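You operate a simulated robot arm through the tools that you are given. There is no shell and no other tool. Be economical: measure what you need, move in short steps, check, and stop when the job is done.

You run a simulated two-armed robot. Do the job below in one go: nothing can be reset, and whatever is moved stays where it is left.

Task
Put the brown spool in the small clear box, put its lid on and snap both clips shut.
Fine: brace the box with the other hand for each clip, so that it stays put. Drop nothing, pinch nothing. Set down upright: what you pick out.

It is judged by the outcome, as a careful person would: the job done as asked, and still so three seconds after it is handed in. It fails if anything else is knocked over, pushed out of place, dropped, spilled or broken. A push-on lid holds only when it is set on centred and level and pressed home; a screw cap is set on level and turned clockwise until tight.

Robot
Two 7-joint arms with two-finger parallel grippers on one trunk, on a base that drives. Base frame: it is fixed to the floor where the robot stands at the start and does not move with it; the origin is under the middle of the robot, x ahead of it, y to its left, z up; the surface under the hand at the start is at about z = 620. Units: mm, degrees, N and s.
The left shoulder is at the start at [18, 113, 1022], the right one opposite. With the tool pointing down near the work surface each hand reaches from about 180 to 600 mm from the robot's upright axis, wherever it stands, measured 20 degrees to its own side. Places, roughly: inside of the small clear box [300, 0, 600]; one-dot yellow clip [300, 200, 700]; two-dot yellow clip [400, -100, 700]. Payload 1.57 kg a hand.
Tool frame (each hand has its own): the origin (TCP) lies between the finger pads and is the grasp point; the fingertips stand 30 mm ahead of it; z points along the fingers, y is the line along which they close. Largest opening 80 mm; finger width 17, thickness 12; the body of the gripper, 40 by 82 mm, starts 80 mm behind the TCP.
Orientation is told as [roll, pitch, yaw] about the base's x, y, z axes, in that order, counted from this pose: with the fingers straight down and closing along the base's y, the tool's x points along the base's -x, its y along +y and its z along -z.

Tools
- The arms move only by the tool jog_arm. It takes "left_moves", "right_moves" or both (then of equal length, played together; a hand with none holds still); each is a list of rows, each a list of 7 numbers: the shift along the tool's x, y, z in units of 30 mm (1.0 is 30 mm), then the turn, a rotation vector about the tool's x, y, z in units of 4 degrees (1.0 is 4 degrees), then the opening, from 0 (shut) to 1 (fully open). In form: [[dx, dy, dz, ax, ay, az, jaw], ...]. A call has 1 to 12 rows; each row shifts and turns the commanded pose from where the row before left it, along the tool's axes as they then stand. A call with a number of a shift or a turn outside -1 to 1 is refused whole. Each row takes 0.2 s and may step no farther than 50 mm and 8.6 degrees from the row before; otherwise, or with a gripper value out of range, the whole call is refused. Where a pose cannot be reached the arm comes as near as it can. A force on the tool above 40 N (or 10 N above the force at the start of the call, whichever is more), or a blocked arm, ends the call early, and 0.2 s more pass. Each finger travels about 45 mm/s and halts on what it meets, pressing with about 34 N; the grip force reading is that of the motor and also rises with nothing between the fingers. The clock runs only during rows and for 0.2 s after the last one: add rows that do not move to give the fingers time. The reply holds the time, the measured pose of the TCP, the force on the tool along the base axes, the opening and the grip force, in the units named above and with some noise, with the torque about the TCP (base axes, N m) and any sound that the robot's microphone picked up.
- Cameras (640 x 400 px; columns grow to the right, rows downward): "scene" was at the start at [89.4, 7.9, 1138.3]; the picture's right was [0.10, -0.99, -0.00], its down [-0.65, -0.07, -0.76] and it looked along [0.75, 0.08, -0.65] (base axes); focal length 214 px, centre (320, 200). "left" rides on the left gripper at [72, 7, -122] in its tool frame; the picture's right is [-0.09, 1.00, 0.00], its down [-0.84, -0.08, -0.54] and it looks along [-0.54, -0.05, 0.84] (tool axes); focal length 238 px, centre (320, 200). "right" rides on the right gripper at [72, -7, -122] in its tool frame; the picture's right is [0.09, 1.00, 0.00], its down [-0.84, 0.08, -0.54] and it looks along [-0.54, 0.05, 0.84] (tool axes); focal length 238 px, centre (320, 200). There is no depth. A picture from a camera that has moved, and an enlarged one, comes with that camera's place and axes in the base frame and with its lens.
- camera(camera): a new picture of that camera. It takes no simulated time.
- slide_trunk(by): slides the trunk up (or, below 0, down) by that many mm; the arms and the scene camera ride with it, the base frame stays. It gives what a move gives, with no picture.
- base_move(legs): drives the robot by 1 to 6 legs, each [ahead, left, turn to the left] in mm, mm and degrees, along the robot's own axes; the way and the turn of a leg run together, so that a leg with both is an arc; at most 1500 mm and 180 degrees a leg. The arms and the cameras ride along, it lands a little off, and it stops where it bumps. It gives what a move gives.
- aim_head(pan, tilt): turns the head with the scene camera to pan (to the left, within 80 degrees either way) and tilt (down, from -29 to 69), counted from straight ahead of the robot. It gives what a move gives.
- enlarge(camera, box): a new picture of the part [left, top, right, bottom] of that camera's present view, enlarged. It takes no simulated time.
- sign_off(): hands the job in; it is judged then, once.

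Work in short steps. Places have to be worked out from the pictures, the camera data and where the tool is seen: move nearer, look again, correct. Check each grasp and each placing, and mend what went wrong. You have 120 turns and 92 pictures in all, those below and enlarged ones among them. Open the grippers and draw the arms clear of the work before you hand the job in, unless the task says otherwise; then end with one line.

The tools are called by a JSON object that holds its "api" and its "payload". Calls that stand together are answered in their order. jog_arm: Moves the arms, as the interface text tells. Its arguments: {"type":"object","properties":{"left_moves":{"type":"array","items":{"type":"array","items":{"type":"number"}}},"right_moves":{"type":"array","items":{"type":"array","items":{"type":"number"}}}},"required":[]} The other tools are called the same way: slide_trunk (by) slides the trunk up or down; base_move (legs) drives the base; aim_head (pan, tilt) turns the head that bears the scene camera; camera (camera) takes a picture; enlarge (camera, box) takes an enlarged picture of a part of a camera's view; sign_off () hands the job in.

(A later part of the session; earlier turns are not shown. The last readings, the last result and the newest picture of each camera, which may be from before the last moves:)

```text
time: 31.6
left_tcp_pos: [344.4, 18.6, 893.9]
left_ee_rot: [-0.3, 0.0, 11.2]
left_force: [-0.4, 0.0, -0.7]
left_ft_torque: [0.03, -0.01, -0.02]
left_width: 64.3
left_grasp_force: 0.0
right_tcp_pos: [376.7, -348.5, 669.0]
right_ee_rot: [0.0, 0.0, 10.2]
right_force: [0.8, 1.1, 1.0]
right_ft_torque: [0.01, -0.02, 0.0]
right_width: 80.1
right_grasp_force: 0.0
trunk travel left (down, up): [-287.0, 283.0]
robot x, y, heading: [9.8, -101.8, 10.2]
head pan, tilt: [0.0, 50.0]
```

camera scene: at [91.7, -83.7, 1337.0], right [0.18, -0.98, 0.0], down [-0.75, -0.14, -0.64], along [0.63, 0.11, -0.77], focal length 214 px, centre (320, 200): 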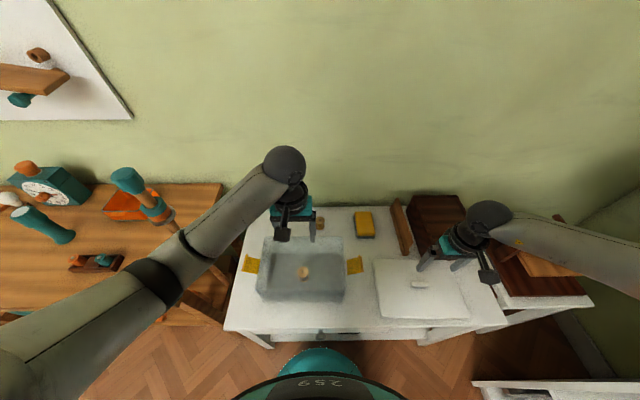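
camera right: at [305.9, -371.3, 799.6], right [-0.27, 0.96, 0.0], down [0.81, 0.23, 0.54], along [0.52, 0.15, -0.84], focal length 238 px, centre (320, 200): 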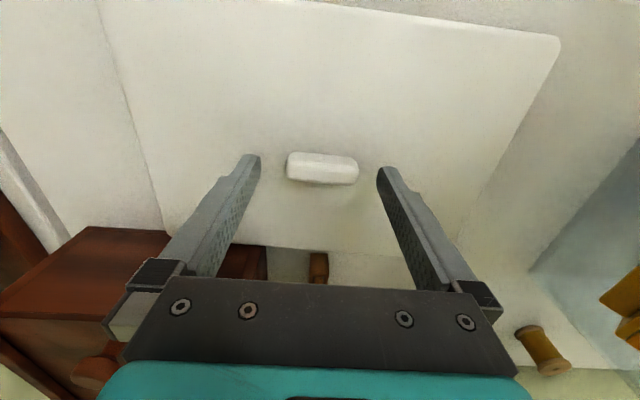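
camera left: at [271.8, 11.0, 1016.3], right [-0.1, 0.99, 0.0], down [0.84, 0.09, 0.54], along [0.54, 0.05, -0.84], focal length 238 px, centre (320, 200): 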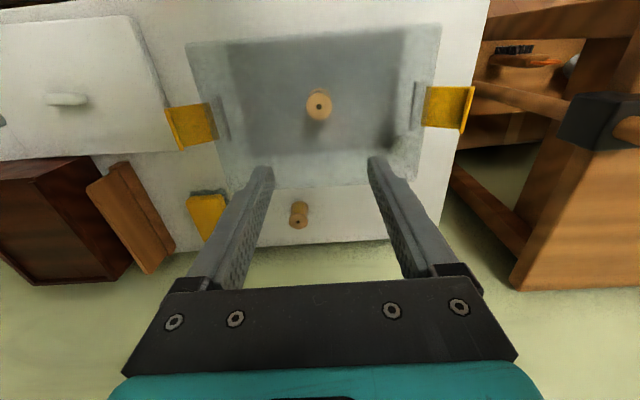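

{"api": "enlarge", "payload": {"camera": "right", "box": [220, 110, 420, 235]}}

```text
3.20 times, centred on (320, 172) of right
camera zoom: at [305.9, -369.9, 790.5], right [-0.27, 0.96, 0.0], down [0.81, 0.22, 0.54], along [0.52, 0.15, -0.84], focal length 763 px, centre (320, 288)
```

zoom: 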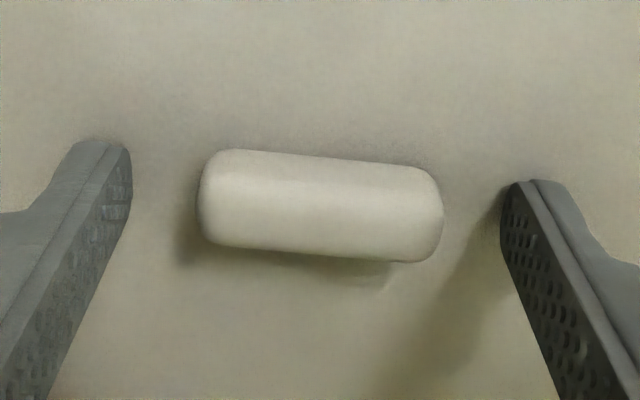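

Aligned with the knob. I'm going slightly lower with a contact check, then closing.

{"api": "jog_arm", "payload": {"right_moves": [[0, 0, 0.1, 0, 0, 0, 1], [0, 0, 0.1, 0, 0, 0, 1], [0, 0, 0, 0, 0, 0, 1]]}}

```text
time: 32.2
left_tcp_pos: [343.2, 17.9, 894.0]
left_ee_rot: [-0.3, -0.1, 11.3]
left_force: [-0.1, 0.2, -0.1]
left_ft_torque: [0.0, 0.01, -0.01]
left_width: 64.0
left_grasp_force: 0.0
right_tcp_pos: [377.4, -349.6, 666.9]
right_ee_rot: [0.0, -0.2, 10.2]
right_force: [-7.2, 1.4, 22.6]
right_ft_torque: [-0.15, 0.29, 0.01]
right_width: 79.7
right_grasp_force: 0.0
trunk travel left (down, up): [-287.0, 283.0]
robot x, y, heading: [7.4, -98.2, 9.9]
head pan, tilt: [0.0, 50.0]
stopped in row 2 (right hand): the force on the tool passed its limit at 47 N (the readings are from after the stop); the commanded pose is now the measured one
```

Touched the lid surface (top at about z 637). I'm backing up 3 mm and closing on the knob.

{"api": "jog_arm", "payload": {"right_moves": [[0, 0, -0.1, 0, 0, 0, 1], [0, 0, 0, 0, 0, 0, 0.8], [0, 0, 0, 0, 0, 0, 0.65], [0, 0, 0, 0, 0, 0, 0.5], [0, 0, 0, 0, 0, 0, 0.5], [0, 0, 0, 0, 0, 0, 0.5]]}}

{"api": "camera", "payload": {"camera": "right"}}

```text
time: 33.6
left_tcp_pos: [344.4, 17.6, 894.0]
left_ee_rot: [-0.3, 0.0, 11.2]
left_force: [0.8, 0.4, -0.2]
left_ft_torque: [0.01, -0.04, 0.0]
left_width: 64.0
left_grasp_force: 0.0
right_tcp_pos: [377.5, -351.1, 668.9]
right_ee_rot: [0.0, -0.1, 10.2]
right_force: [-1.7, 0.2, -0.5]
right_ft_torque: [0.04, 0.12, -0.06]
right_width: 49.1
right_grasp_force: 34.2
trunk travel left (down, up): [-287.0, 283.0]
robot x, y, heading: [7.9, -96.9, 10.0]
head pan, tilt: [0.0, 50.0]
```

```text
56 pictures are left
camera right: at [306.8, -371.3, 790.9], right [-0.27, 0.96, 0.0], down [0.81, 0.22, 0.54], along [0.52, 0.15, -0.84], focal length 238 px, centre (320, 200)
```

right: 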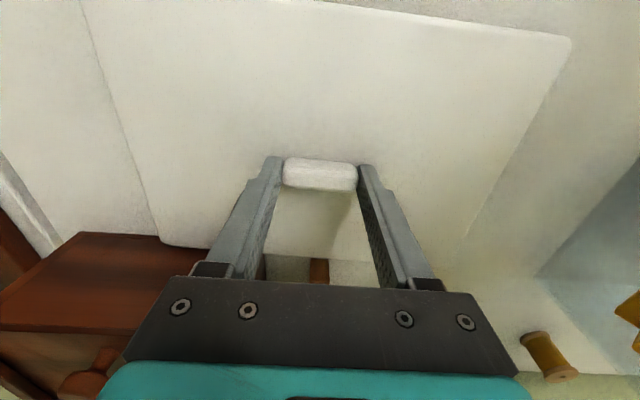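

Gripped at 49 mm. I'm lifting the lid a bit to test the hold, while the left hand moves out of the way (forward and left, above the table).

{"api": "jog_arm", "payload": {"right_moves": [[0, 0, -0.2, 0, 0, 0, 0.5], [0, 0, -0.3, 0, 0, 0, 0.5], [0, 0, -0.4, 0, 0, 0, 0.5], [0, 0, -0.4, 0, 0, 0, 0.5], [0, 0, 0, 0, 0, 0, 0.5], [0, 0, 0, 0, 0, 0, 0.5]], "left_moves": [[-0.59, 0.8, 0, 0, 0, 0, 0.8], [-0.59, 0.8, 0, 0, 0, 0, 0.8], [-0.59, 0.8, 0, 0, 0, 0, 0.6], [-0.59, 0.8, 0, 0, 0, 0, 0.4], [-0.59, 0.8, 0, 0, 0, 0, 0.2], [-0.59, 0.8, 0, 0, 0, 0, 0]]}}

{"api": "camera", "payload": {"camera": "right"}}

{"api": "camera", "payload": {"camera": "scene"}}

```text
time: 35.0
left_tcp_pos: [420.9, 179.5, 894.5]
left_ee_rot: [-0.2, -0.1, 11.1]
left_force: [0.6, 0.6, 0.2]
left_ft_torque: [-0.01, -0.02, 0.0]
left_width: 0.0
left_grasp_force: 9.9
right_tcp_pos: [377.1, -350.5, 706.9]
right_ee_rot: [0.0, -0.1, 10.2]
right_force: [-8.6, -1.0, -3.7]
right_ft_torque: [-0.01, 0.45, -0.4]
right_width: 49.2
right_grasp_force: 34.2
trunk travel left (down, up): [-287.0, 283.0]
robot x, y, heading: [5.5, -96.1, 10.0]
head pan, tilt: [0.0, 50.0]
```

```text
55 pictures are left
camera right: at [307.0, -371.1, 829.4], right [-0.27, 0.96, 0.0], down [0.81, 0.22, 0.54], along [0.52, 0.14, -0.84], focal length 238 px, centre (320, 200)
```

right: 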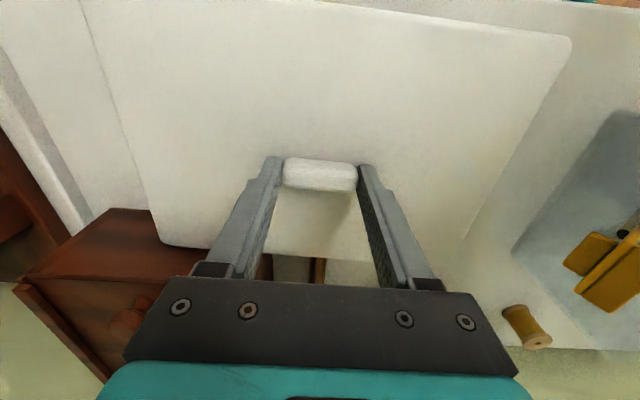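

```text
54 pictures are left
camera scene: at [91.1, -84.0, 1337.1], right [0.18, -0.98, 0.0], down [-0.75, -0.13, -0.64], along [0.63, 0.11, -0.77], focal length 214 px, centre (320, 200)
```

scene: 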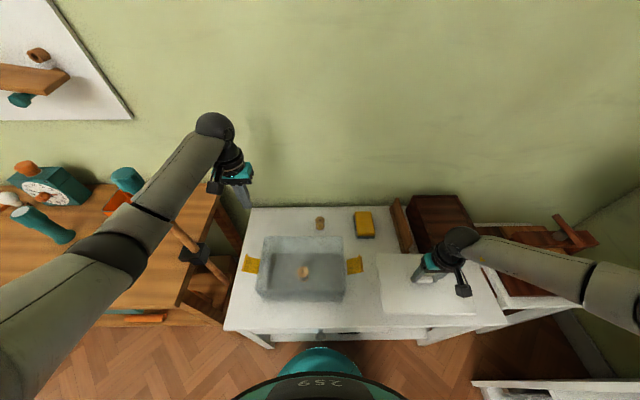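

There's a -8.6 N force along x, so the lid's back edge is probably brushing the brown box or plank. I'll move it back toward the robot.

{"api": "jog_arm", "payload": {"right_moves": [[0.4, 0, 0, 0, 0, 0, 0.5], [0.4, 0, 0, 0, 0, 0, 0.5], [0, 0, 0, 0, 0, 0, 0.5]]}}

{"api": "camera", "payload": {"camera": "right"}}

{"api": "enlarge", "payload": {"camera": "scene", "box": [350, 185, 510, 285]}}

```text
time: 35.8
left_tcp_pos: [421.9, 180.0, 894.1]
left_ee_rot: [-0.2, 0.0, 11.1]
left_force: [-0.4, -0.7, 0.2]
left_ft_torque: [0.0, 0.04, 0.01]
left_width: 0.0
left_grasp_force: 20.8
right_tcp_pos: [352.8, -355.3, 709.1]
right_ee_rot: [0.0, -0.1, 10.2]
right_force: [0.0, -0.5, -1.5]
right_ft_torque: [0.02, 0.01, -0.01]
right_width: 49.5
right_grasp_force: 34.1
trunk travel left (down, up): [-287.0, 283.0]
robot x, y, heading: [7.0, -98.5, 10.2]
head pan, tilt: [0.0, 50.0]
```

```text
53 pictures are left
camera right: at [282.7, -374.8, 831.1], right [-0.27, 0.96, 0.0], down [0.81, 0.22, 0.55], along [0.53, 0.15, -0.84], focal length 238 px, centre (320, 200)
```

right: 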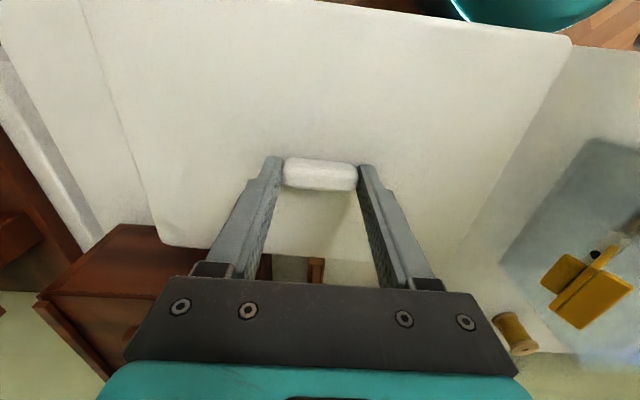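

```text
4.00 times, centred on (430, 235) of scene
camera zoom: at [91.7, -83.8, 1337.0], right [0.18, -0.98, 0.0], down [-0.75, -0.13, -0.64], along [0.63, 0.11, -0.77], focal length 858 px, centre (-120, 60)
```

zoom: 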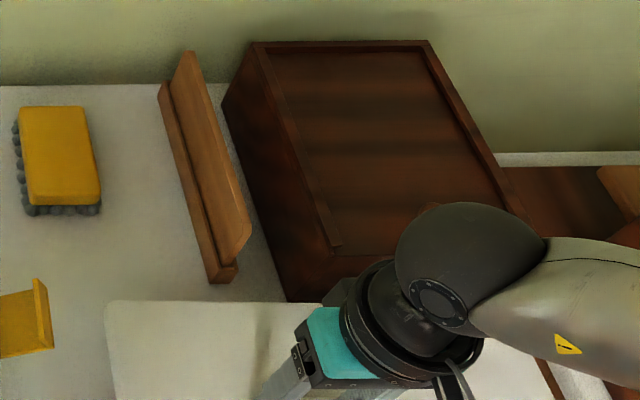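

The force is clear (lid weight about 1.5 N), and plank and box look undisturbed. The lid centre is within about 2 mm of the TCP. I'm taking an enlarged scene view of the open box to fix its centre precisely.

{"api": "enlarge", "payload": {"camera": "scene", "box": [230, 225, 374, 315]}}

```text
4.44 times, centred on (302, 270) of scene
camera zoom: at [91.7, -83.8, 1337.0], right [0.18, -0.98, 0.0], down [-0.75, -0.13, -0.64], along [0.63, 0.11, -0.77], focal length 953 px, centre (400, -111)
```

zoom: 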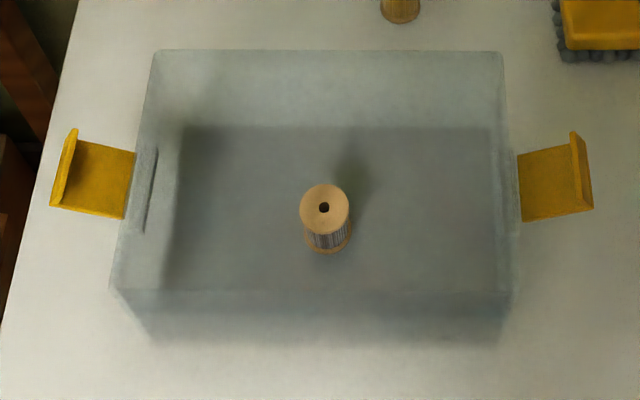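

Box centre (344,15), 244x165, yaw 10.0°. I'm raising the lid to z of about 830 and then carrying it across at low speed to above the box.

{"api": "jog_arm", "payload": {"right_moves": [[0, 0, -0.8, 0, 0, 0, 0.5], [0, 0, -0.8, 0, 0, 0, 0.5], [0, 0, -0.8, 0, 0, 0, 0.5], [0, 0, -0.8, 0, 0, 0, 0.5], [0, 0, -0.8, 0, 0, 0, 0.5], [-0.1, 0.6, 0, 0, 0, 0, 0.5], [-0.1, 0.6, 0, 0, 0, 0, 0.5], [-0.1, 0.6, 0, 0, 0, 0, 0.5], [-0.1, 0.6, 0, 0, 0, 0, 0.5], [-0.1, 0.6, 0, 0, 0, 0, 0.5], [-0.1, 0.6, 0, 0, 0, 0, 0.5], [-0.1, 0.6, 0, 0, 0, 0, 0.5]]}}

{"api": "jog_arm", "payload": {"right_moves": [[-0.1, 0.6, 0, 0, 0, 0, 0.5], [-0.1, 0.6, 0, 0, 0, 0, 0.5], [-0.1, 0.6, 0, 0, 0, 0, 0.5], [-0.1, 0.6, 0, 0, 0, 0, 0.5], [-0.1, 0.6, 0, 0, 0, 0, 0.5], [-0.1, 0.6, 0, 0, 0, 0, 0.5], [-0.1, 0.6, 0, 0, 0, 0, 0.5], [-0.1, 0.6, 0, 0, 0, 0, 0.5], [-0.1, 0.6, 0, 0, 0, 0, 0.5], [-0.1, 0.6, 0, 0, 0, 0, 0.5], [-0.1, 0.6, 0, 0, 0, 0, 0.5], [0, 0, 0, 0, 0, 0, 0.5]]}}

{"api": "camera", "payload": {"camera": "scene"}}

```text
time: 38.4
left_tcp_pos: [421.0, 177.9, 894.9]
left_ee_rot: [-0.1, 0.0, 11.2]
left_force: [0.1, 0.7, 0.2]
left_ft_torque: [-0.02, 0.0, 0.02]
left_width: 0.0
left_grasp_force: 21.2
right_tcp_pos: [351.0, -225.7, 828.6]
right_ee_rot: [0.0, -0.1, 10.2]
right_force: [0.0, -0.3, -1.8]
right_ft_torque: [-0.04, 0.03, -0.02]
right_width: 49.5
right_grasp_force: 34.3
trunk travel left (down, up): [-287.0, 283.0]
robot x, y, heading: [9.0, -100.4, 10.1]
head pan, tilt: [0.0, 50.0]
```

```text
time: 41.0
left_tcp_pos: [422.5, 178.4, 894.4]
left_ee_rot: [-0.2, 0.0, 11.1]
left_force: [-0.4, -0.2, -0.1]
left_ft_torque: [0.02, -0.01, -0.02]
left_width: 0.1
left_grasp_force: 21.4
right_tcp_pos: [347.0, -28.0, 830.4]
right_ee_rot: [0.0, -0.2, 10.2]
right_force: [0.0, -0.1, -1.3]
right_ft_torque: [0.0, -0.03, -0.01]
right_width: 49.3
right_grasp_force: 34.1
trunk travel left (down, up): [-287.0, 283.0]
robot x, y, heading: [8.4, -98.5, 10.3]
head pan, tilt: [0.0, 50.0]
```

```text
50 pictures are left
camera scene: at [91.7, -83.8, 1337.0], right [0.18, -0.98, 0.0], down [-0.75, -0.13, -0.64], along [0.63, 0.11, -0.77], focal length 214 px, centre (320, 200)
```

scene: 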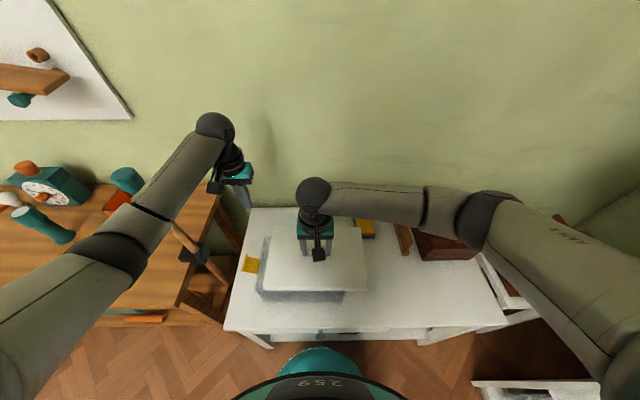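

Now the last 44 mm sideways and then lower to just above the rim.

{"api": "jog_arm", "payload": {"right_moves": [[-0.07, 0.49, 0, 0, 0, 0, 0.5], [-0.07, 0.49, 0, 0, 0, 0, 0.5], [-0.07, 0.49, 0, 0, 0, 0, 0.5], [0, 0, 0.4, 0, 0, 0, 0.5], [0, 0, 0.4, 0, 0, 0, 0.5], [0, 0, 0, 0, 0, 0, 0.5], [0, 0, 0, 0, 0, 0, 0.5]]}}

{"api": "enlarge", "payload": {"camera": "scene", "box": [230, 225, 374, 315]}}

{"api": "camera", "payload": {"camera": "right"}}

```text
time: 42.6
left_tcp_pos: [422.0, 177.9, 894.5]
left_ee_rot: [-0.3, 0.1, 11.3]
left_force: [0.6, -0.1, -0.3]
left_ft_torque: [0.0, 0.0, 0.0]
left_width: 0.0
left_grasp_force: 21.3
right_tcp_pos: [346.6, 17.9, 803.4]
right_ee_rot: [0.0, -0.2, 10.2]
right_force: [-0.1, 0.5, -2.1]
right_ft_torque: [-0.05, -0.01, -0.01]
right_width: 49.4
right_grasp_force: 34.2
trunk travel left (down, up): [-287.0, 283.0]
robot x, y, heading: [5.1, -97.5, 9.9]
head pan, tilt: [0.0, 50.0]
```

```text
4.44 times, centred on (302, 270) of scene
camera zoom: at [91.7, -83.8, 1337.0], right [0.18, -0.98, 0.0], down [-0.75, -0.13, -0.64], along [0.63, 0.11, -0.77], focal length 953 px, centre (400, -111)
```

zoom: 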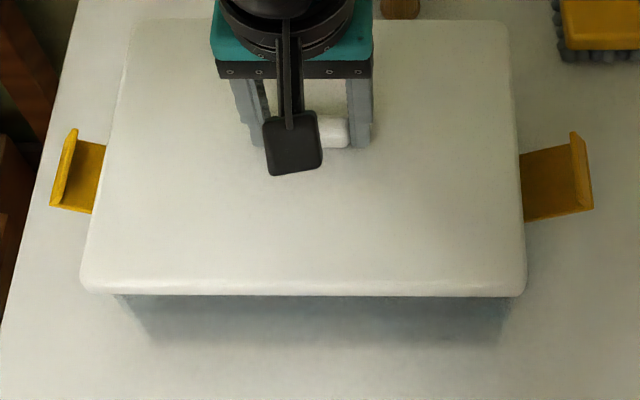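

```text
48 pictures are left
camera right: at [276.9, -1.9, 925.2], right [-0.27, 0.96, 0.0], down [0.81, 0.22, 0.54], along [0.52, 0.15, -0.84], focal length 238 px, centre (320, 200)
```

right: 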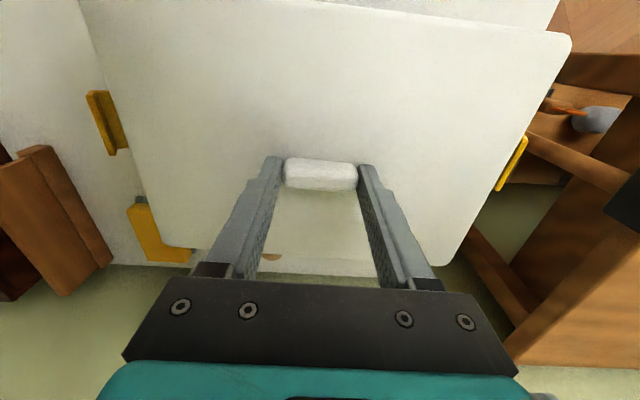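

Comparing lid and box with the same camera, the lid sits about 3 mm too far left. I'm correcting and lowering gently toward contact.

{"api": "jog_arm", "payload": {"right_moves": [[0, -0.09, 0, 0, 0, 0, 0.5], [0, 0, 0.15, 0, 0, 0, 0.5], [0, 0, 0.1, 0, 0, 0, 0.5], [0, 0, 0, 0, 0, 0, 0.5]]}}

{"api": "enlarge", "payload": {"camera": "scene", "box": [230, 225, 374, 315]}}

```text
time: 43.6
left_tcp_pos: [420.8, 179.4, 894.0]
left_ee_rot: [-0.2, 0.1, 11.3]
left_force: [0.6, 0.2, -0.1]
left_ft_torque: [0.02, 0.0, 0.01]
left_width: 0.0
left_grasp_force: 21.7
right_tcp_pos: [349.0, 14.9, 794.7]
right_ee_rot: [0.0, -0.1, 10.2]
right_force: [-0.3, 0.0, -1.2]
right_ft_torque: [0.0, 0.0, -0.02]
right_width: 49.3
right_grasp_force: 34.3
trunk travel left (down, up): [-287.0, 283.0]
robot x, y, heading: [7.0, -99.4, 9.9]
head pan, tilt: [0.0, 50.0]
```

```text
4.44 times, centred on (302, 270) of scene
camera zoom: at [91.7, -83.8, 1337.0], right [0.18, -0.98, 0.0], down [-0.75, -0.13, -0.64], along [0.63, 0.11, -0.77], focal length 953 px, centre (400, -111)
```

zoom: 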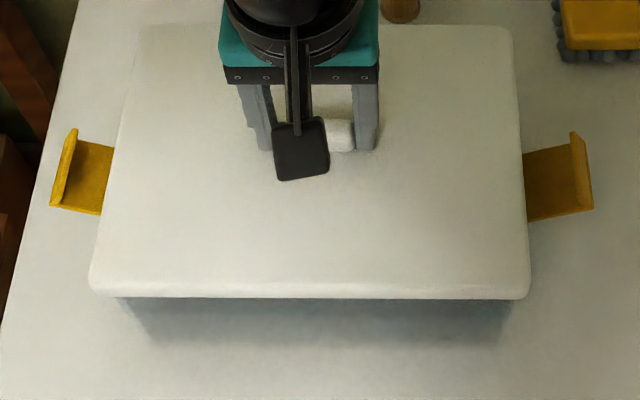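

By the same measure the lid centre is (343.8,15.0) versus the box's (344,15.3), which is good. I'm lowering in small steps to contact.

{"api": "jog_arm", "payload": {"right_moves": [[0, 0, 0.1, 0, 0, 0, 0.5], [0, 0, 0.1, 0, 0, 0, 0.5], [0, 0, 0.1, 0, 0, 0, 0.5], [0, 0, 0, 0, 0, 0, 0.5]]}}

```text
time: 44.6
left_tcp_pos: [421.1, 179.0, 894.7]
left_ee_rot: [-0.2, 0.0, 11.3]
left_force: [0.4, 0.5, 0.1]
left_ft_torque: [0.0, 0.0, -0.03]
left_width: 0.0
left_grasp_force: 21.2
right_tcp_pos: [348.9, 17.2, 786.6]
right_ee_rot: [0.0, -0.1, 10.1]
right_force: [0.2, -0.8, -1.9]
right_ft_torque: [0.01, 0.0, -0.09]
right_width: 49.4
right_grasp_force: 34.2
trunk travel left (down, up): [-287.0, 283.0]
robot x, y, heading: [9.7, -102.0, 10.2]
head pan, tilt: [0.0, 50.0]
```

{"api": "jog_arm", "payload": {"right_moves": [[0, 0, 0.1, 0, 0, 0, 0.5], [0, 0, 0.1, 0, 0, 0, 0.5], [0, 0, 0, 0, 0, 0, 0.5]]}}

{"api": "enlarge", "payload": {"camera": "scene", "box": [230, 225, 374, 315]}}

```text
time: 45.4
left_tcp_pos: [422.0, 178.2, 894.6]
left_ee_rot: [-0.2, 0.0, 11.2]
left_force: [0.5, -0.4, 0.5]
left_ft_torque: [-0.02, 0.01, 0.02]
left_width: 0.2
left_grasp_force: 21.1
right_tcp_pos: [348.4, 16.5, 780.1]
right_ee_rot: [0.0, -0.2, 10.2]
right_force: [-0.8, -0.4, -1.1]
right_ft_torque: [-0.01, 0.06, -0.07]
right_width: 49.5
right_grasp_force: 33.9
trunk travel left (down, up): [-287.0, 283.0]
robot x, y, heading: [5.1, -97.7, 10.1]
head pan, tilt: [0.0, 50.0]
```

```text
4.44 times, centred on (302, 270) of scene
camera zoom: at [91.6, -83.8, 1337.0], right [0.18, -0.98, 0.0], down [-0.75, -0.13, -0.64], along [0.63, 0.11, -0.77], focal length 953 px, centre (400, -111)
```

zoom: 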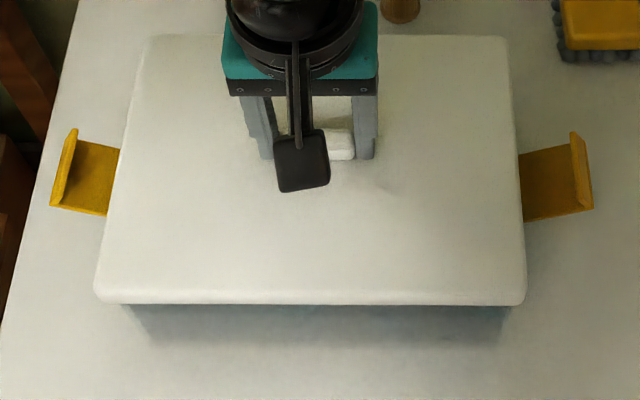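

Overhangs are even on all sides (about 8 mm). I'm continuing down to contact.

{"api": "jog_arm", "payload": {"right_moves": [[-0.03, -0.02, 0.08, 0, 0, 0, 0.5], [0, 0, 0.08, 0, 0, 0, 0.5], [0, 0, 0.08, 0, 0, 0, 0.5], [0, 0, 0, 0, 0, 0, 0.5]]}}

```text
time: 46.4
left_tcp_pos: [420.0, 178.8, 894.4]
left_ee_rot: [-0.3, 0.1, 11.2]
left_force: [-0.2, -0.5, 0.1]
left_ft_torque: [0.01, -0.01, 0.0]
left_width: 0.1
left_grasp_force: 20.7
right_tcp_pos: [349.4, 16.1, 775.1]
right_ee_rot: [0.0, -0.2, 10.4]
right_force: [-3.5, -1.5, 3.2]
right_ft_torque: [-0.21, -0.06, -0.02]
right_width: 49.4
right_grasp_force: 34.2
trunk travel left (down, up): [-287.0, 283.0]
robot x, y, heading: [7.4, -95.2, 10.2]
head pan, tilt: [0.0, 50.0]
```

Contact is starting (3 N). I'm pressing down further in 1–2 mm steps.

{"api": "jog_arm", "payload": {"right_moves": [[0, 0, 0.06, 0, 0, 0, 0.5], [0, 0, 0.06, 0, 0, 0, 0.5], [0, 0, 0, 0, 0, 0, 0.5]]}}

{"api": "enlarge", "payload": {"camera": "scene", "box": [230, 225, 374, 315]}}

{"api": "camera", "payload": {"camera": "right"}}

```text
time: 47.2
left_tcp_pos: [420.8, 178.8, 895.0]
left_ee_rot: [-0.3, -0.1, 11.2]
left_force: [-0.5, -0.2, -1.4]
left_ft_torque: [0.0, 0.0, 0.01]
left_width: 0.0
left_grasp_force: 21.3
right_tcp_pos: [349.1, 16.2, 774.8]
right_ee_rot: [0.2, -0.3, 10.1]
right_force: [-7.8, -5.9, 15.9]
right_ft_torque: [-0.54, -0.68, -0.22]
right_width: 49.5
right_grasp_force: 34.2
trunk travel left (down, up): [-287.0, 283.0]
robot x, y, heading: [9.9, -98.9, 10.2]
head pan, tilt: [0.0, 50.0]
stopped in row 3 (right hand): the force on the tool passed its limit at 41 N (the readings are from after the stop); the commanded pose is now the measured one
```

```text
4.44 times, centred on (302, 270) of scene
camera zoom: at [90.1, -84.8, 1337.0], right [0.18, -0.98, 0.0], down [-0.75, -0.13, -0.64], along [0.63, 0.11, -0.77], focal length 953 px, centre (400, -111)
```

zoom: 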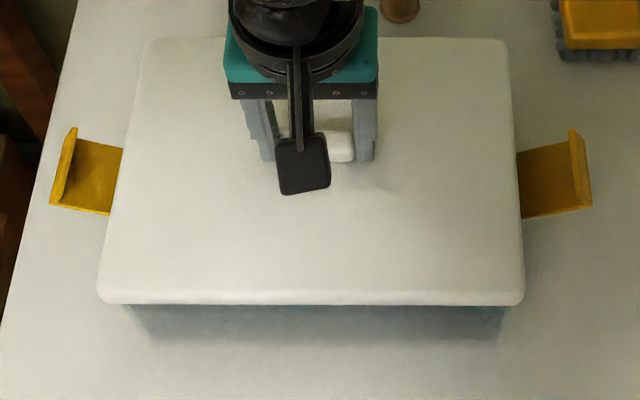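

```text
44 pictures are left
camera right: at [279.3, -4.3, 896.2], right [-0.27, 0.96, 0.0], down [0.81, 0.22, 0.55], along [0.53, 0.15, -0.84], focal length 238 px, centre (320, 200)
```

right: 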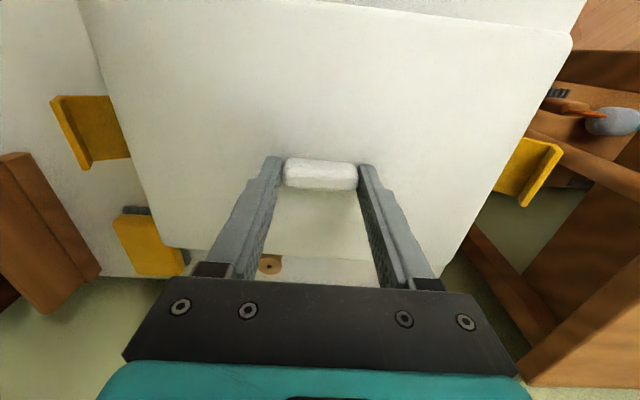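

Hard contact, with the reaction pushing toward -x/-y, so the lid is likely a touch too far back and left. I'm lifting slightly, shifting about 1.5 mm that way and pressing again.

{"api": "jog_arm", "payload": {"right_moves": [[0, 0, -0.1, 0, 0, 0, 0.5], [0.05, -0.04, 0, 0, 0, 0, 0.5], [0, 0, 0.06, 0, 0, 0, 0.5], [0, 0, 0.06, 0, 0, 0, 0.5], [0, 0, 0.06, 0, 0, 0, 0.5], [0, 0, 0, 0, 0, 0, 0.5]]}}

```text
time: 48.6
left_tcp_pos: [420.5, 178.0, 894.1]
left_ee_rot: [-0.2, 0.0, 11.1]
left_force: [0.2, -1.0, 0.1]
left_ft_torque: [0.02, -0.01, 0.0]
left_width: 0.1
left_grasp_force: 21.2
right_tcp_pos: [350.2, 17.1, 774.6]
right_ee_rot: [0.3, -0.5, 10.1]
right_force: [-2.3, -0.2, 12.8]
right_ft_torque: [-1.2, 0.35, 0.05]
right_width: 49.4
right_grasp_force: 34.0
trunk travel left (down, up): [-287.0, 283.0]
robot x, y, heading: [8.3, -100.3, 10.1]
head pan, tilt: [0.0, 50.0]
stopped in row 6 (right hand): the force on the tool passed its limit at 42 N (the readings are from after the stop); the commanded pose is now the measured one
```

The stop height is the same (774.6) with little side load. I'll zoom on the front corners to see whether the lid is flush on the rim.

{"api": "enlarge", "payload": {"camera": "scene", "box": [245, 270, 309, 310]}}

{"api": "enlarge", "payload": {"camera": "scene", "box": [305, 240, 385, 310]}}

```text
10.00 times, centred on (277, 290) of scene
camera zoom: at [90.4, -84.4, 1337.0], right [0.18, -0.98, 0.0], down [-0.75, -0.13, -0.64], along [0.63, 0.11, -0.77], focal length 2145 px, centre (750, -700)
```

zoom: 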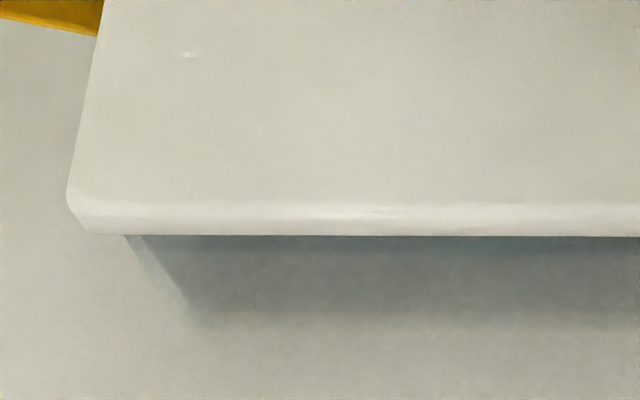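

```text
5.71 times, centred on (345, 275) of scene
camera zoom: at [90.4, -84.4, 1337.0], right [0.18, -0.98, 0.0], down [-0.75, -0.13, -0.64], along [0.63, 0.11, -0.77], focal length 1226 px, centre (177, -229)
```

zoom: 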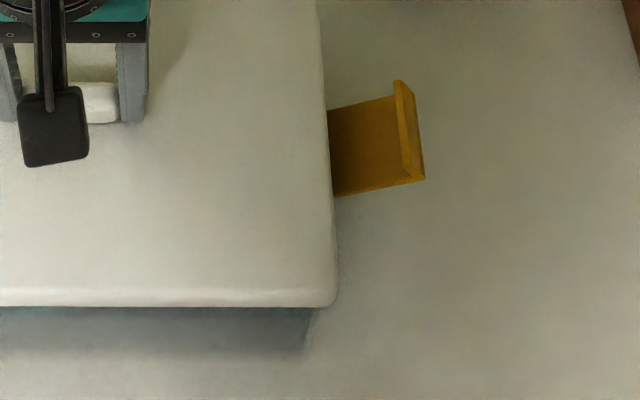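

Geometry (lid bottom at about z 727 against the rim at about 740) says the lid's skirt is over the rim and it's down on its stop. I'm releasing the knob gently and rising a little, to press from above next.

{"api": "jog_arm", "payload": {"right_moves": [[0, 0, -0.03, 0, 0, 0, 0.65], [0, 0, 0, 0, 0, 0, 0.8], [0, 0, 0, 0, 0, 0, 0.9], [0, 0, 0, 0, 0, 0, 0.9], [0, 0, -0.6, 0, 0, 0, 0.9], [0, 0, -0.8, 0, 0, 0, 0.6], [0, 0, -0.8, 0, 0, 0, 0.3], [0, 0, -0.3, 0, 0, 0, 0], [0, 0, 0, 0, 0, 0, 0], [0, 0, 0, 0, 0, 0, 0]]}}

{"api": "enlarge", "payload": {"camera": "scene", "box": [230, 225, 374, 315]}}

{"api": "camera", "payload": {"camera": "right"}}

```text
time: 50.8
left_tcp_pos: [420.6, 178.5, 894.9]
left_ee_rot: [-0.2, 0.0, 11.3]
left_force: [-0.2, 0.4, 0.1]
left_ft_torque: [-0.02, 0.02, 0.0]
left_width: 0.0
left_grasp_force: 21.5
right_tcp_pos: [351.0, 15.0, 848.9]
right_ee_rot: [0.2, -0.4, 10.0]
right_force: [-0.3, -0.4, -0.1]
right_ft_torque: [0.01, 0.02, -0.01]
right_width: 0.0
right_grasp_force: 17.1
trunk travel left (down, up): [-287.0, 283.0]
robot x, y, heading: [6.5, -96.5, 10.2]
head pan, tilt: [0.0, 50.0]
```

```text
4.44 times, centred on (302, 270) of scene
camera zoom: at [91.5, -84.0, 1337.0], right [0.18, -0.98, 0.0], down [-0.75, -0.13, -0.64], along [0.63, 0.11, -0.77], focal length 953 px, centre (400, -111)
```

zoom: 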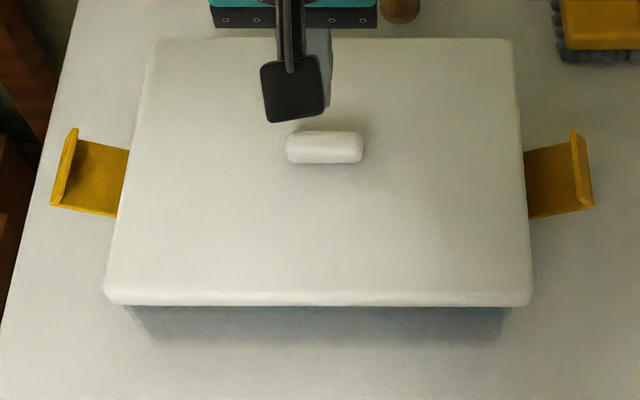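

```text
40 pictures are left
camera right: at [280.3, -5.5, 970.6], right [-0.27, 0.96, 0.0], down [0.81, 0.22, 0.55], along [0.53, 0.15, -0.84], focal length 238 px, centre (320, 200)
```

right: 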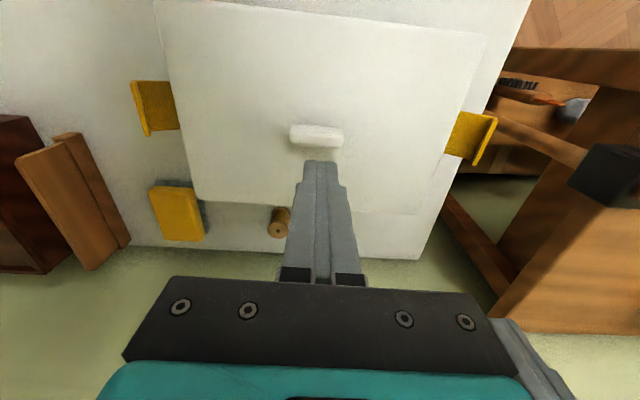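

After release the lid settled about 2–3 mm to the right. I'll regrip the knob lightly and feel sideways whether the lid is captive on the rim, or just resting and needs recentring.

{"api": "jog_arm", "payload": {"right_moves": [[0.05, -0.08, 0, 0, 0, 0, 1], [0, 0, 0, 0, 0, 0, 1], [0, 0, 0, 0, 0, 0, 1], [0, 0, 0.8, 0, 0, 0, 1], [0, 0, 0.8, 0, 0, 0, 1], [0, 0, 0.75, 0, 0, 0, 1], [0, 0, 0, 0, 0, 0, 0.8], [0, 0, 0, 0, 0, 0, 0.65], [0, 0, 0, 0, 0, 0, 0.55], [0, 0, 0, 0, 0, 0, 0.55], [0, 0, 0, 0, 0, 0, 0.55]]}}

{"api": "jog_arm", "payload": {"right_moves": [[0, 0.04, -0.02, 0, 0, 0, 0.55], [0, 0.04, 0, 0, 0, 0, 0.55], [0, 0, 0, 0, 0, 0, 0.55]]}}

{"api": "enlarge", "payload": {"camera": "scene", "box": [230, 225, 374, 315]}}

```text
time: 53.2
left_tcp_pos: [422.2, 178.7, 894.7]
left_ee_rot: [-0.1, 0.0, 11.2]
left_force: [-0.1, -0.4, -0.4]
left_ft_torque: [-0.02, -0.01, 0.02]
left_width: 0.0
left_grasp_force: 21.1
right_tcp_pos: [351.6, 13.0, 777.3]
right_ee_rot: [0.3, -0.3, 10.0]
right_force: [0.2, 1.6, 0.8]
right_ft_torque: [0.02, 0.03, 0.03]
right_width: 49.3
right_grasp_force: 34.2
trunk travel left (down, up): [-287.0, 283.0]
robot x, y, heading: [8.7, -96.8, 9.7]
head pan, tilt: [0.0, 50.0]
```

```text
time: 54.0
left_tcp_pos: [420.3, 178.9, 894.3]
left_ee_rot: [-0.2, 0.1, 11.2]
left_force: [0.3, 0.2, 0.1]
left_ft_torque: [-0.01, 0.02, -0.04]
left_width: 0.1
left_grasp_force: 21.4
right_tcp_pos: [348.5, 13.9, 778.5]
right_ee_rot: [0.2, -0.4, 10.1]
right_force: [0.6, -0.7, -0.3]
right_ft_torque: [0.01, 0.02, -0.01]
right_width: 49.3
right_grasp_force: 34.1
trunk travel left (down, up): [-287.0, 283.0]
robot x, y, heading: [7.3, -99.2, 9.9]
head pan, tilt: [0.0, 50.0]
```

```text
4.44 times, centred on (302, 270) of scene
camera zoom: at [91.6, -84.0, 1337.0], right [0.18, -0.98, 0.0], down [-0.75, -0.13, -0.64], along [0.63, 0.11, -0.77], focal length 953 px, centre (400, -111)
```

zoom: 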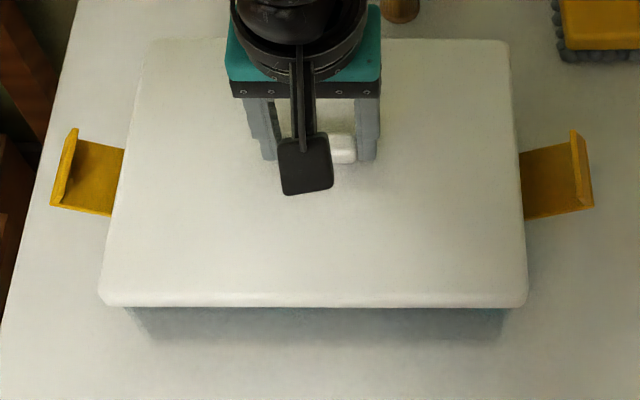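

It slid freely and is now centred (98–527 px vs the rim's 112–512). Pressing down again here to see if it drops in.

{"api": "jog_arm", "payload": {"right_moves": [[0, 0, 0.06, 0, 0, 0, 0.55], [0, 0, 0.06, 0, 0, 0, 0.55], [0, 0, 0.05, 0, 0, 0, 0.55], [0, 0, 0, 0, 0, 0, 0.55]]}}

```text
time: 55.0
left_tcp_pos: [420.9, 178.0, 895.4]
left_ee_rot: [-0.2, -0.1, 11.1]
left_force: [1.0, 0.1, 0.2]
left_ft_torque: [-0.02, -0.01, 0.01]
left_width: 0.0
left_grasp_force: 20.8
right_tcp_pos: [349.7, 15.6, 776.5]
right_ee_rot: [0.4, -0.7, 10.2]
right_force: [1.2, -7.4, 29.5]
right_ft_torque: [-0.36, -0.04, -0.05]
right_width: 49.7
right_grasp_force: 34.1
trunk travel left (down, up): [-287.0, 283.0]
robot x, y, heading: [9.1, -98.0, 10.1]
head pan, tilt: [0.0, 50.0]
```

Box rim triangulates to z 742±2 and the lid top to about 744 with 15 mm of visible skirt, so the lid is a cap now seated over the rim with a few mm of play. I'm relieving the load, releasing gently, and rising.

{"api": "jog_arm", "payload": {"right_moves": [[0, 0, -0.05, 0, 0, 0, 0.55], [0, 0, -0.02, 0, 0, 0, 0.65], [0, 0, 0, 0, 0, 0, 0.7], [0, 0, 0, 0, 0, 0, 0.8], [0, 0, 0, 0, 0, 0, 0.9], [0, 0, 0, 0, 0, 0, 0.9], [0, 0, -0.6, 0, 0, 0, 0.9], [0, 0, -0.9, 0, 0, 0, 0.9], [0, 0, -0.9, 0, 0, 0, 0.9], [0, 0, 0, 0, 0, 0, 0.9]]}}

{"api": "enlarge", "payload": {"camera": "scene", "box": [230, 225, 374, 315]}}

```text
time: 57.2
left_tcp_pos: [421.7, 178.6, 893.4]
left_ee_rot: [-0.2, 0.0, 11.2]
left_force: [-0.2, 0.1, -0.2]
left_ft_torque: [0.01, -0.03, -0.03]
left_width: 0.2
left_grasp_force: 21.5
right_tcp_pos: [346.0, 16.2, 848.1]
right_ee_rot: [0.3, -0.4, 10.1]
right_force: [-0.5, -0.6, -0.6]
right_ft_torque: [-0.06, 0.02, -0.01]
right_width: 72.1
right_grasp_force: 0.1
trunk travel left (down, up): [-287.0, 283.0]
robot x, y, heading: [5.7, -100.8, 10.1]
head pan, tilt: [0.0, 50.0]
```

```text
4.44 times, centred on (302, 270) of scene
camera zoom: at [91.5, -84.0, 1337.0], right [0.18, -0.98, 0.0], down [-0.75, -0.13, -0.64], along [0.63, 0.11, -0.77], focal length 953 px, centre (400, -111)
```

zoom: 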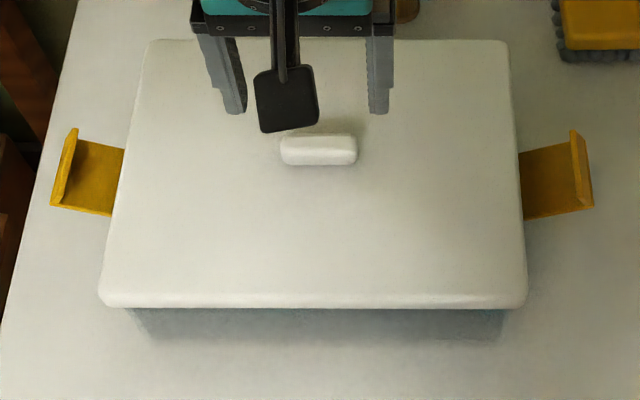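

The lid is centred and free. Next I need the clip geometry, so I'm zooming on both clips from the right wrist camera.

{"api": "enlarge", "payload": {"camera": "right", "box": [110, 60, 206, 120]}}

{"api": "enlarge", "payload": {"camera": "right", "box": [430, 90, 526, 150]}}

{"api": "enlarge", "payload": {"camera": "scene", "box": [236, 245, 268, 280]}}

```text
6.67 times, centred on (158, 90) of right
camera zoom: at [276.1, -3.7, 969.3], right [-0.27, 0.96, 0.0], down [0.81, 0.22, 0.55], along [0.53, 0.15, -0.84], focal length 1589 px, centre (1400, 933)
```

zoom: 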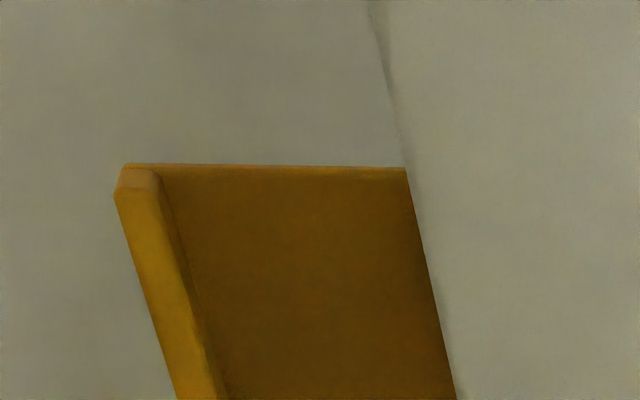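

```text
6.67 times, centred on (478, 120) of right
camera zoom: at [276.1, -3.7, 969.3], right [-0.27, 0.96, 0.0], down [0.81, 0.22, 0.55], along [0.53, 0.15, -0.84], focal length 1589 px, centre (-733, 733)
```

zoom: 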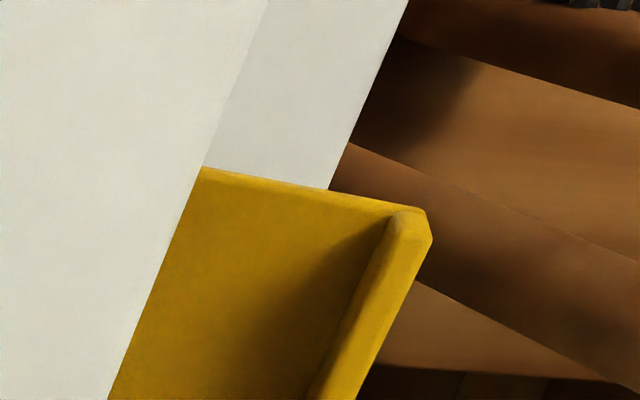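

```text
11.43 times, centred on (252, 262) of scene
camera zoom: at [91.5, -84.0, 1337.0], right [0.18, -0.98, 0.0], down [-0.75, -0.13, -0.64], along [0.63, 0.11, -0.77], focal length 2451 px, centre (1097, -514)
```

zoom: 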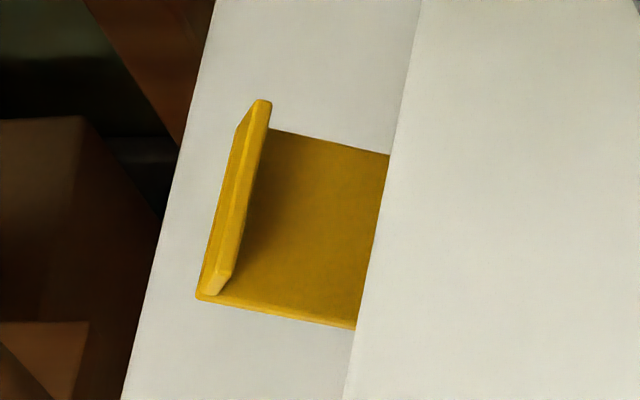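

Clip geometry: each flap is about 48 wide and 50 long, hinged near z 700 on the box side, with an 11 mm lip at the outer end. I'll brace the right wall with the right fist (leaned out 16°, next to the right flap) and swing the left clip up with the left hand. First I position the right hand.

{"api": "jog_arm", "payload": {"right_moves": [[0.23, -0.907, 0, 0, 0, 0, 0.9], [0.23, -0.907, 0, 0, 0, 0, 0.9], [0.23, -0.907, 0, 0, 0, 0, 0.7], [0.23, -0.907, 0, 0, 0, 0, 0.5], [0.23, -0.907, 0, 0, 0, 0, 0.3], [0.23, -0.907, 0, 0, 0, 0, 0], [0.23, -0.907, 0, 0, 0, 0, 0], [0, 0, 0, -1, 0, 0, 0], [0, 0, 0, -1, 0, 0, 0], [0, 0, 0, -1, 0, 0, 0], [0, 0, 0, -1, 0, 0, 0], [0, 0, 0, 0, 0, 0, 0]]}}

{"api": "camera", "payload": {"camera": "scene"}}

```text
time: 59.8
left_tcp_pos: [421.3, 179.0, 894.6]
left_ee_rot: [-0.1, -0.1, 11.2]
left_force: [-0.1, 0.0, -0.3]
left_ft_torque: [0.03, 0.0, -0.02]
left_width: 0.1
left_grasp_force: 20.5
right_tcp_pos: [334.4, -179.6, 846.2]
right_ee_rot: [16.3, -0.5, 10.0]
right_force: [0.1, -0.6, -0.2]
right_ft_torque: [0.0, -0.02, -0.01]
right_width: 0.0
right_grasp_force: 20.9
trunk travel left (down, up): [-287.0, 283.0]
robot x, y, heading: [8.8, -101.0, 10.1]
head pan, tilt: [0.0, 50.0]
```

```text
34 pictures are left
camera scene: at [91.5, -83.9, 1337.1], right [0.18, -0.98, 0.0], down [-0.75, -0.13, -0.64], along [0.63, 0.11, -0.77], focal length 214 px, centre (320, 200)
```

scene: 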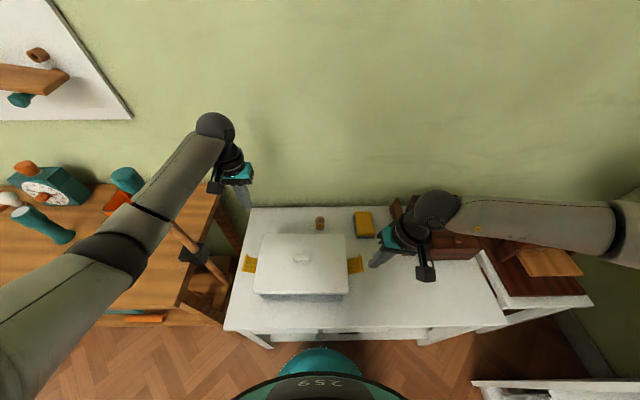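

Descending along the tilted tool to beside the box wall.

{"api": "jog_arm", "payload": {"right_moves": [[0, 0, 0.92, 0, 0, 0, 0], [0, 0, 0.92, 0, 0, 0, 0], [0, 0, 0.92, 0, 0, 0, 0], [0, 0, 0.92, 0, 0, 0, 0], [0, 0, 0.92, 0, 0, 0, 0], [0, 0, 0, 0, 0, 0, 0]]}}

{"api": "enlarge", "payload": {"camera": "scene", "box": [305, 230, 401, 290]}}

```text
time: 61.2
left_tcp_pos: [421.4, 177.9, 895.4]
left_ee_rot: [-0.2, 0.0, 11.2]
left_force: [0.4, -0.4, 0.1]
left_ft_torque: [-0.01, 0.01, 0.01]
left_width: 0.1
left_grasp_force: 21.6
right_tcp_pos: [328.3, -141.9, 710.5]
right_ee_rot: [16.2, -0.4, 10.1]
right_force: [0.3, -0.9, -0.2]
right_ft_torque: [-0.01, 0.01, -0.01]
right_width: 0.0
right_grasp_force: 21.1
trunk travel left (down, up): [-287.0, 283.0]
robot x, y, heading: [9.5, -99.5, 10.2]
head pan, tilt: [0.0, 50.0]
```

```text
6.67 times, centred on (353, 260) of scene
camera zoom: at [91.5, -84.0, 1337.1], right [0.18, -0.98, 0.0], down [-0.75, -0.13, -0.64], along [0.63, 0.11, -0.77], focal length 1430 px, centre (100, -200)
```

zoom: 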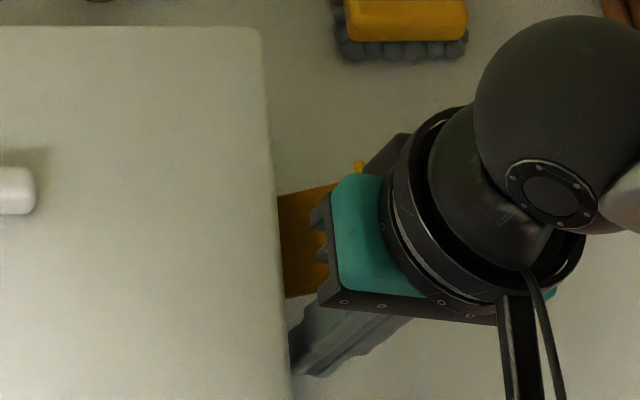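

Beside the flap as planned. Moving in toward the wall in 2 mm steps to touch.

{"api": "jog_arm", "payload": {"right_moves": [[0, 0.064, 0.018, 0, 0, 0, 0], [0, 0.064, 0.018, 0, 0, 0, 0], [0, 0.064, 0.018, 0, 0, 0, 0], [0, 0, 0, 0, 0, 0, 0]]}}

```text
time: 62.2
left_tcp_pos: [420.9, 178.7, 893.3]
left_ee_rot: [-0.2, 0.0, 11.2]
left_force: [0.0, 1.0, 1.0]
left_ft_torque: [-0.02, 0.02, 0.01]
left_width: 0.0
left_grasp_force: 21.2
right_tcp_pos: [325.2, -135.0, 713.7]
right_ee_rot: [16.2, -0.4, 10.1]
right_force: [0.2, -0.5, -0.4]
right_ft_torque: [0.03, -0.01, -0.01]
right_width: 0.1
right_grasp_force: 20.7
trunk travel left (down, up): [-287.0, 283.0]
robot x, y, heading: [10.3, -97.0, 10.1]
head pan, tilt: [0.0, 50.0]
```

{"api": "jog_arm", "payload": {"right_moves": [[0, 0.032, 0.009, 0, 0, 0, 0], [0, 0.032, 0.009, 0, 0, 0, 0], [0, 0, 0, 0, 0, 0, 0]]}}

```text
time: 63.0
left_tcp_pos: [420.9, 178.3, 895.2]
left_ee_rot: [-0.2, 0.0, 11.2]
left_force: [-0.9, 0.1, -0.1]
left_ft_torque: [-0.04, -0.02, -0.02]
left_width: 0.0
left_grasp_force: 21.5
right_tcp_pos: [324.7, -134.6, 714.0]
right_ee_rot: [16.2, -0.5, 10.1]
right_force: [-0.2, -0.8, -1.2]
right_ft_torque: [-0.08, -0.01, 0.01]
right_width: 0.0
right_grasp_force: 21.2
trunk travel left (down, up): [-287.0, 283.0]
robot x, y, heading: [7.9, -99.5, 10.2]
head pan, tilt: [0.0, 50.0]
```

{"api": "jog_arm", "payload": {"right_moves": [[0, 0.032, 0.009, 0, 0, 0, 0], [0, 0.032, 0.009, 0, 0, 0, 0], [0, 0, 0, 0, 0, 0, 0]]}}

```text
time: 63.8
left_tcp_pos: [420.4, 177.1, 893.5]
left_ee_rot: [-0.2, 0.0, 11.3]
left_force: [-0.7, 0.1, 0.7]
left_ft_torque: [-0.01, -0.02, 0.01]
left_width: 0.0
left_grasp_force: 21.3
right_tcp_pos: [327.2, -132.4, 713.5]
right_ee_rot: [16.2, -0.4, 10.0]
right_force: [-0.3, -3.3, 2.6]
right_ft_torque: [-0.02, -0.01, -0.01]
right_width: 0.1
right_grasp_force: 21.7
trunk travel left (down, up): [-287.0, 283.0]
robot x, y, heading: [8.6, -99.2, 10.0]
head pan, tilt: [0.0, 50.0]
```

The right fist is in light contact with the right wall (about 3 N) as a brace. Now I bring the left fist above the outside of the left flap, keeping well clear of the rod.

{"api": "jog_arm", "payload": {"left_moves": [[0.74, 0.4, 0, 0, 0, 0.3, 0], [0.74, 0.4, 0, 0, 0, 0, 0], [0.74, 0.4, 0, 0, 0, 0, 0], [0.74, 0.4, 0, 0, 0, 0, 0], [0.74, 0.4, 0, 0, 0, 0, 0], [0, 0, 0, 0, 0, 0, 0]]}}

{"api": "camera", "payload": {"camera": "scene"}}

{"api": "camera", "payload": {"camera": "left"}}

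```text
time: 65.2
left_tcp_pos: [300.4, 217.5, 893.9]
left_ee_rot: [-0.2, 0.0, 10.0]
left_force: [-0.3, -0.2, 0.8]
left_ft_torque: [-0.01, 0.03, -0.01]
left_width: 0.2
left_grasp_force: 21.9
right_tcp_pos: [325.9, -130.9, 713.8]
right_ee_rot: [16.2, -0.4, 9.9]
right_force: [0.8, -0.1, 0.4]
right_ft_torque: [0.0, 0.01, 0.01]
right_width: 0.1
right_grasp_force: 21.4
trunk travel left (down, up): [-287.0, 283.0]
robot x, y, heading: [8.5, -100.4, 10.0]
head pan, tilt: [0.0, 50.0]
```

```text
32 pictures are left
camera scene: at [91.6, -84.0, 1337.0], right [0.18, -0.98, 0.0], down [-0.75, -0.13, -0.64], along [0.63, 0.11, -0.77], focal length 214 px, centre (320, 200)
```

scene: 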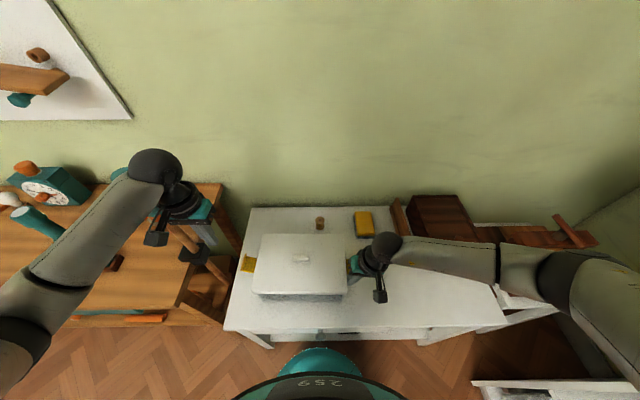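

```text
31 pictures are left
camera left: at [227.8, 211.1, 1016.7], right [-0.08, 1.0, 0.0], down [0.84, 0.07, 0.54], along [0.54, 0.04, -0.84], focal length 238 px, centre (320, 200)
```

left: 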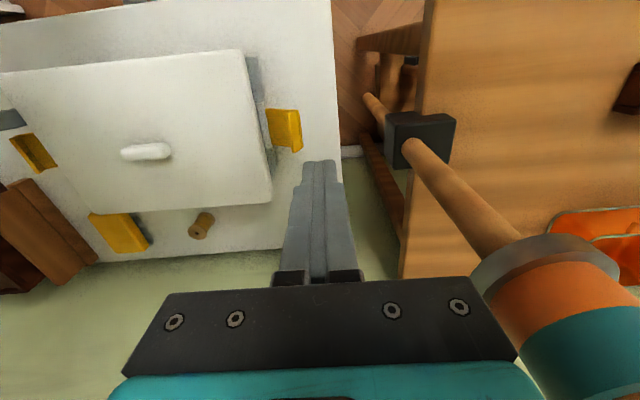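

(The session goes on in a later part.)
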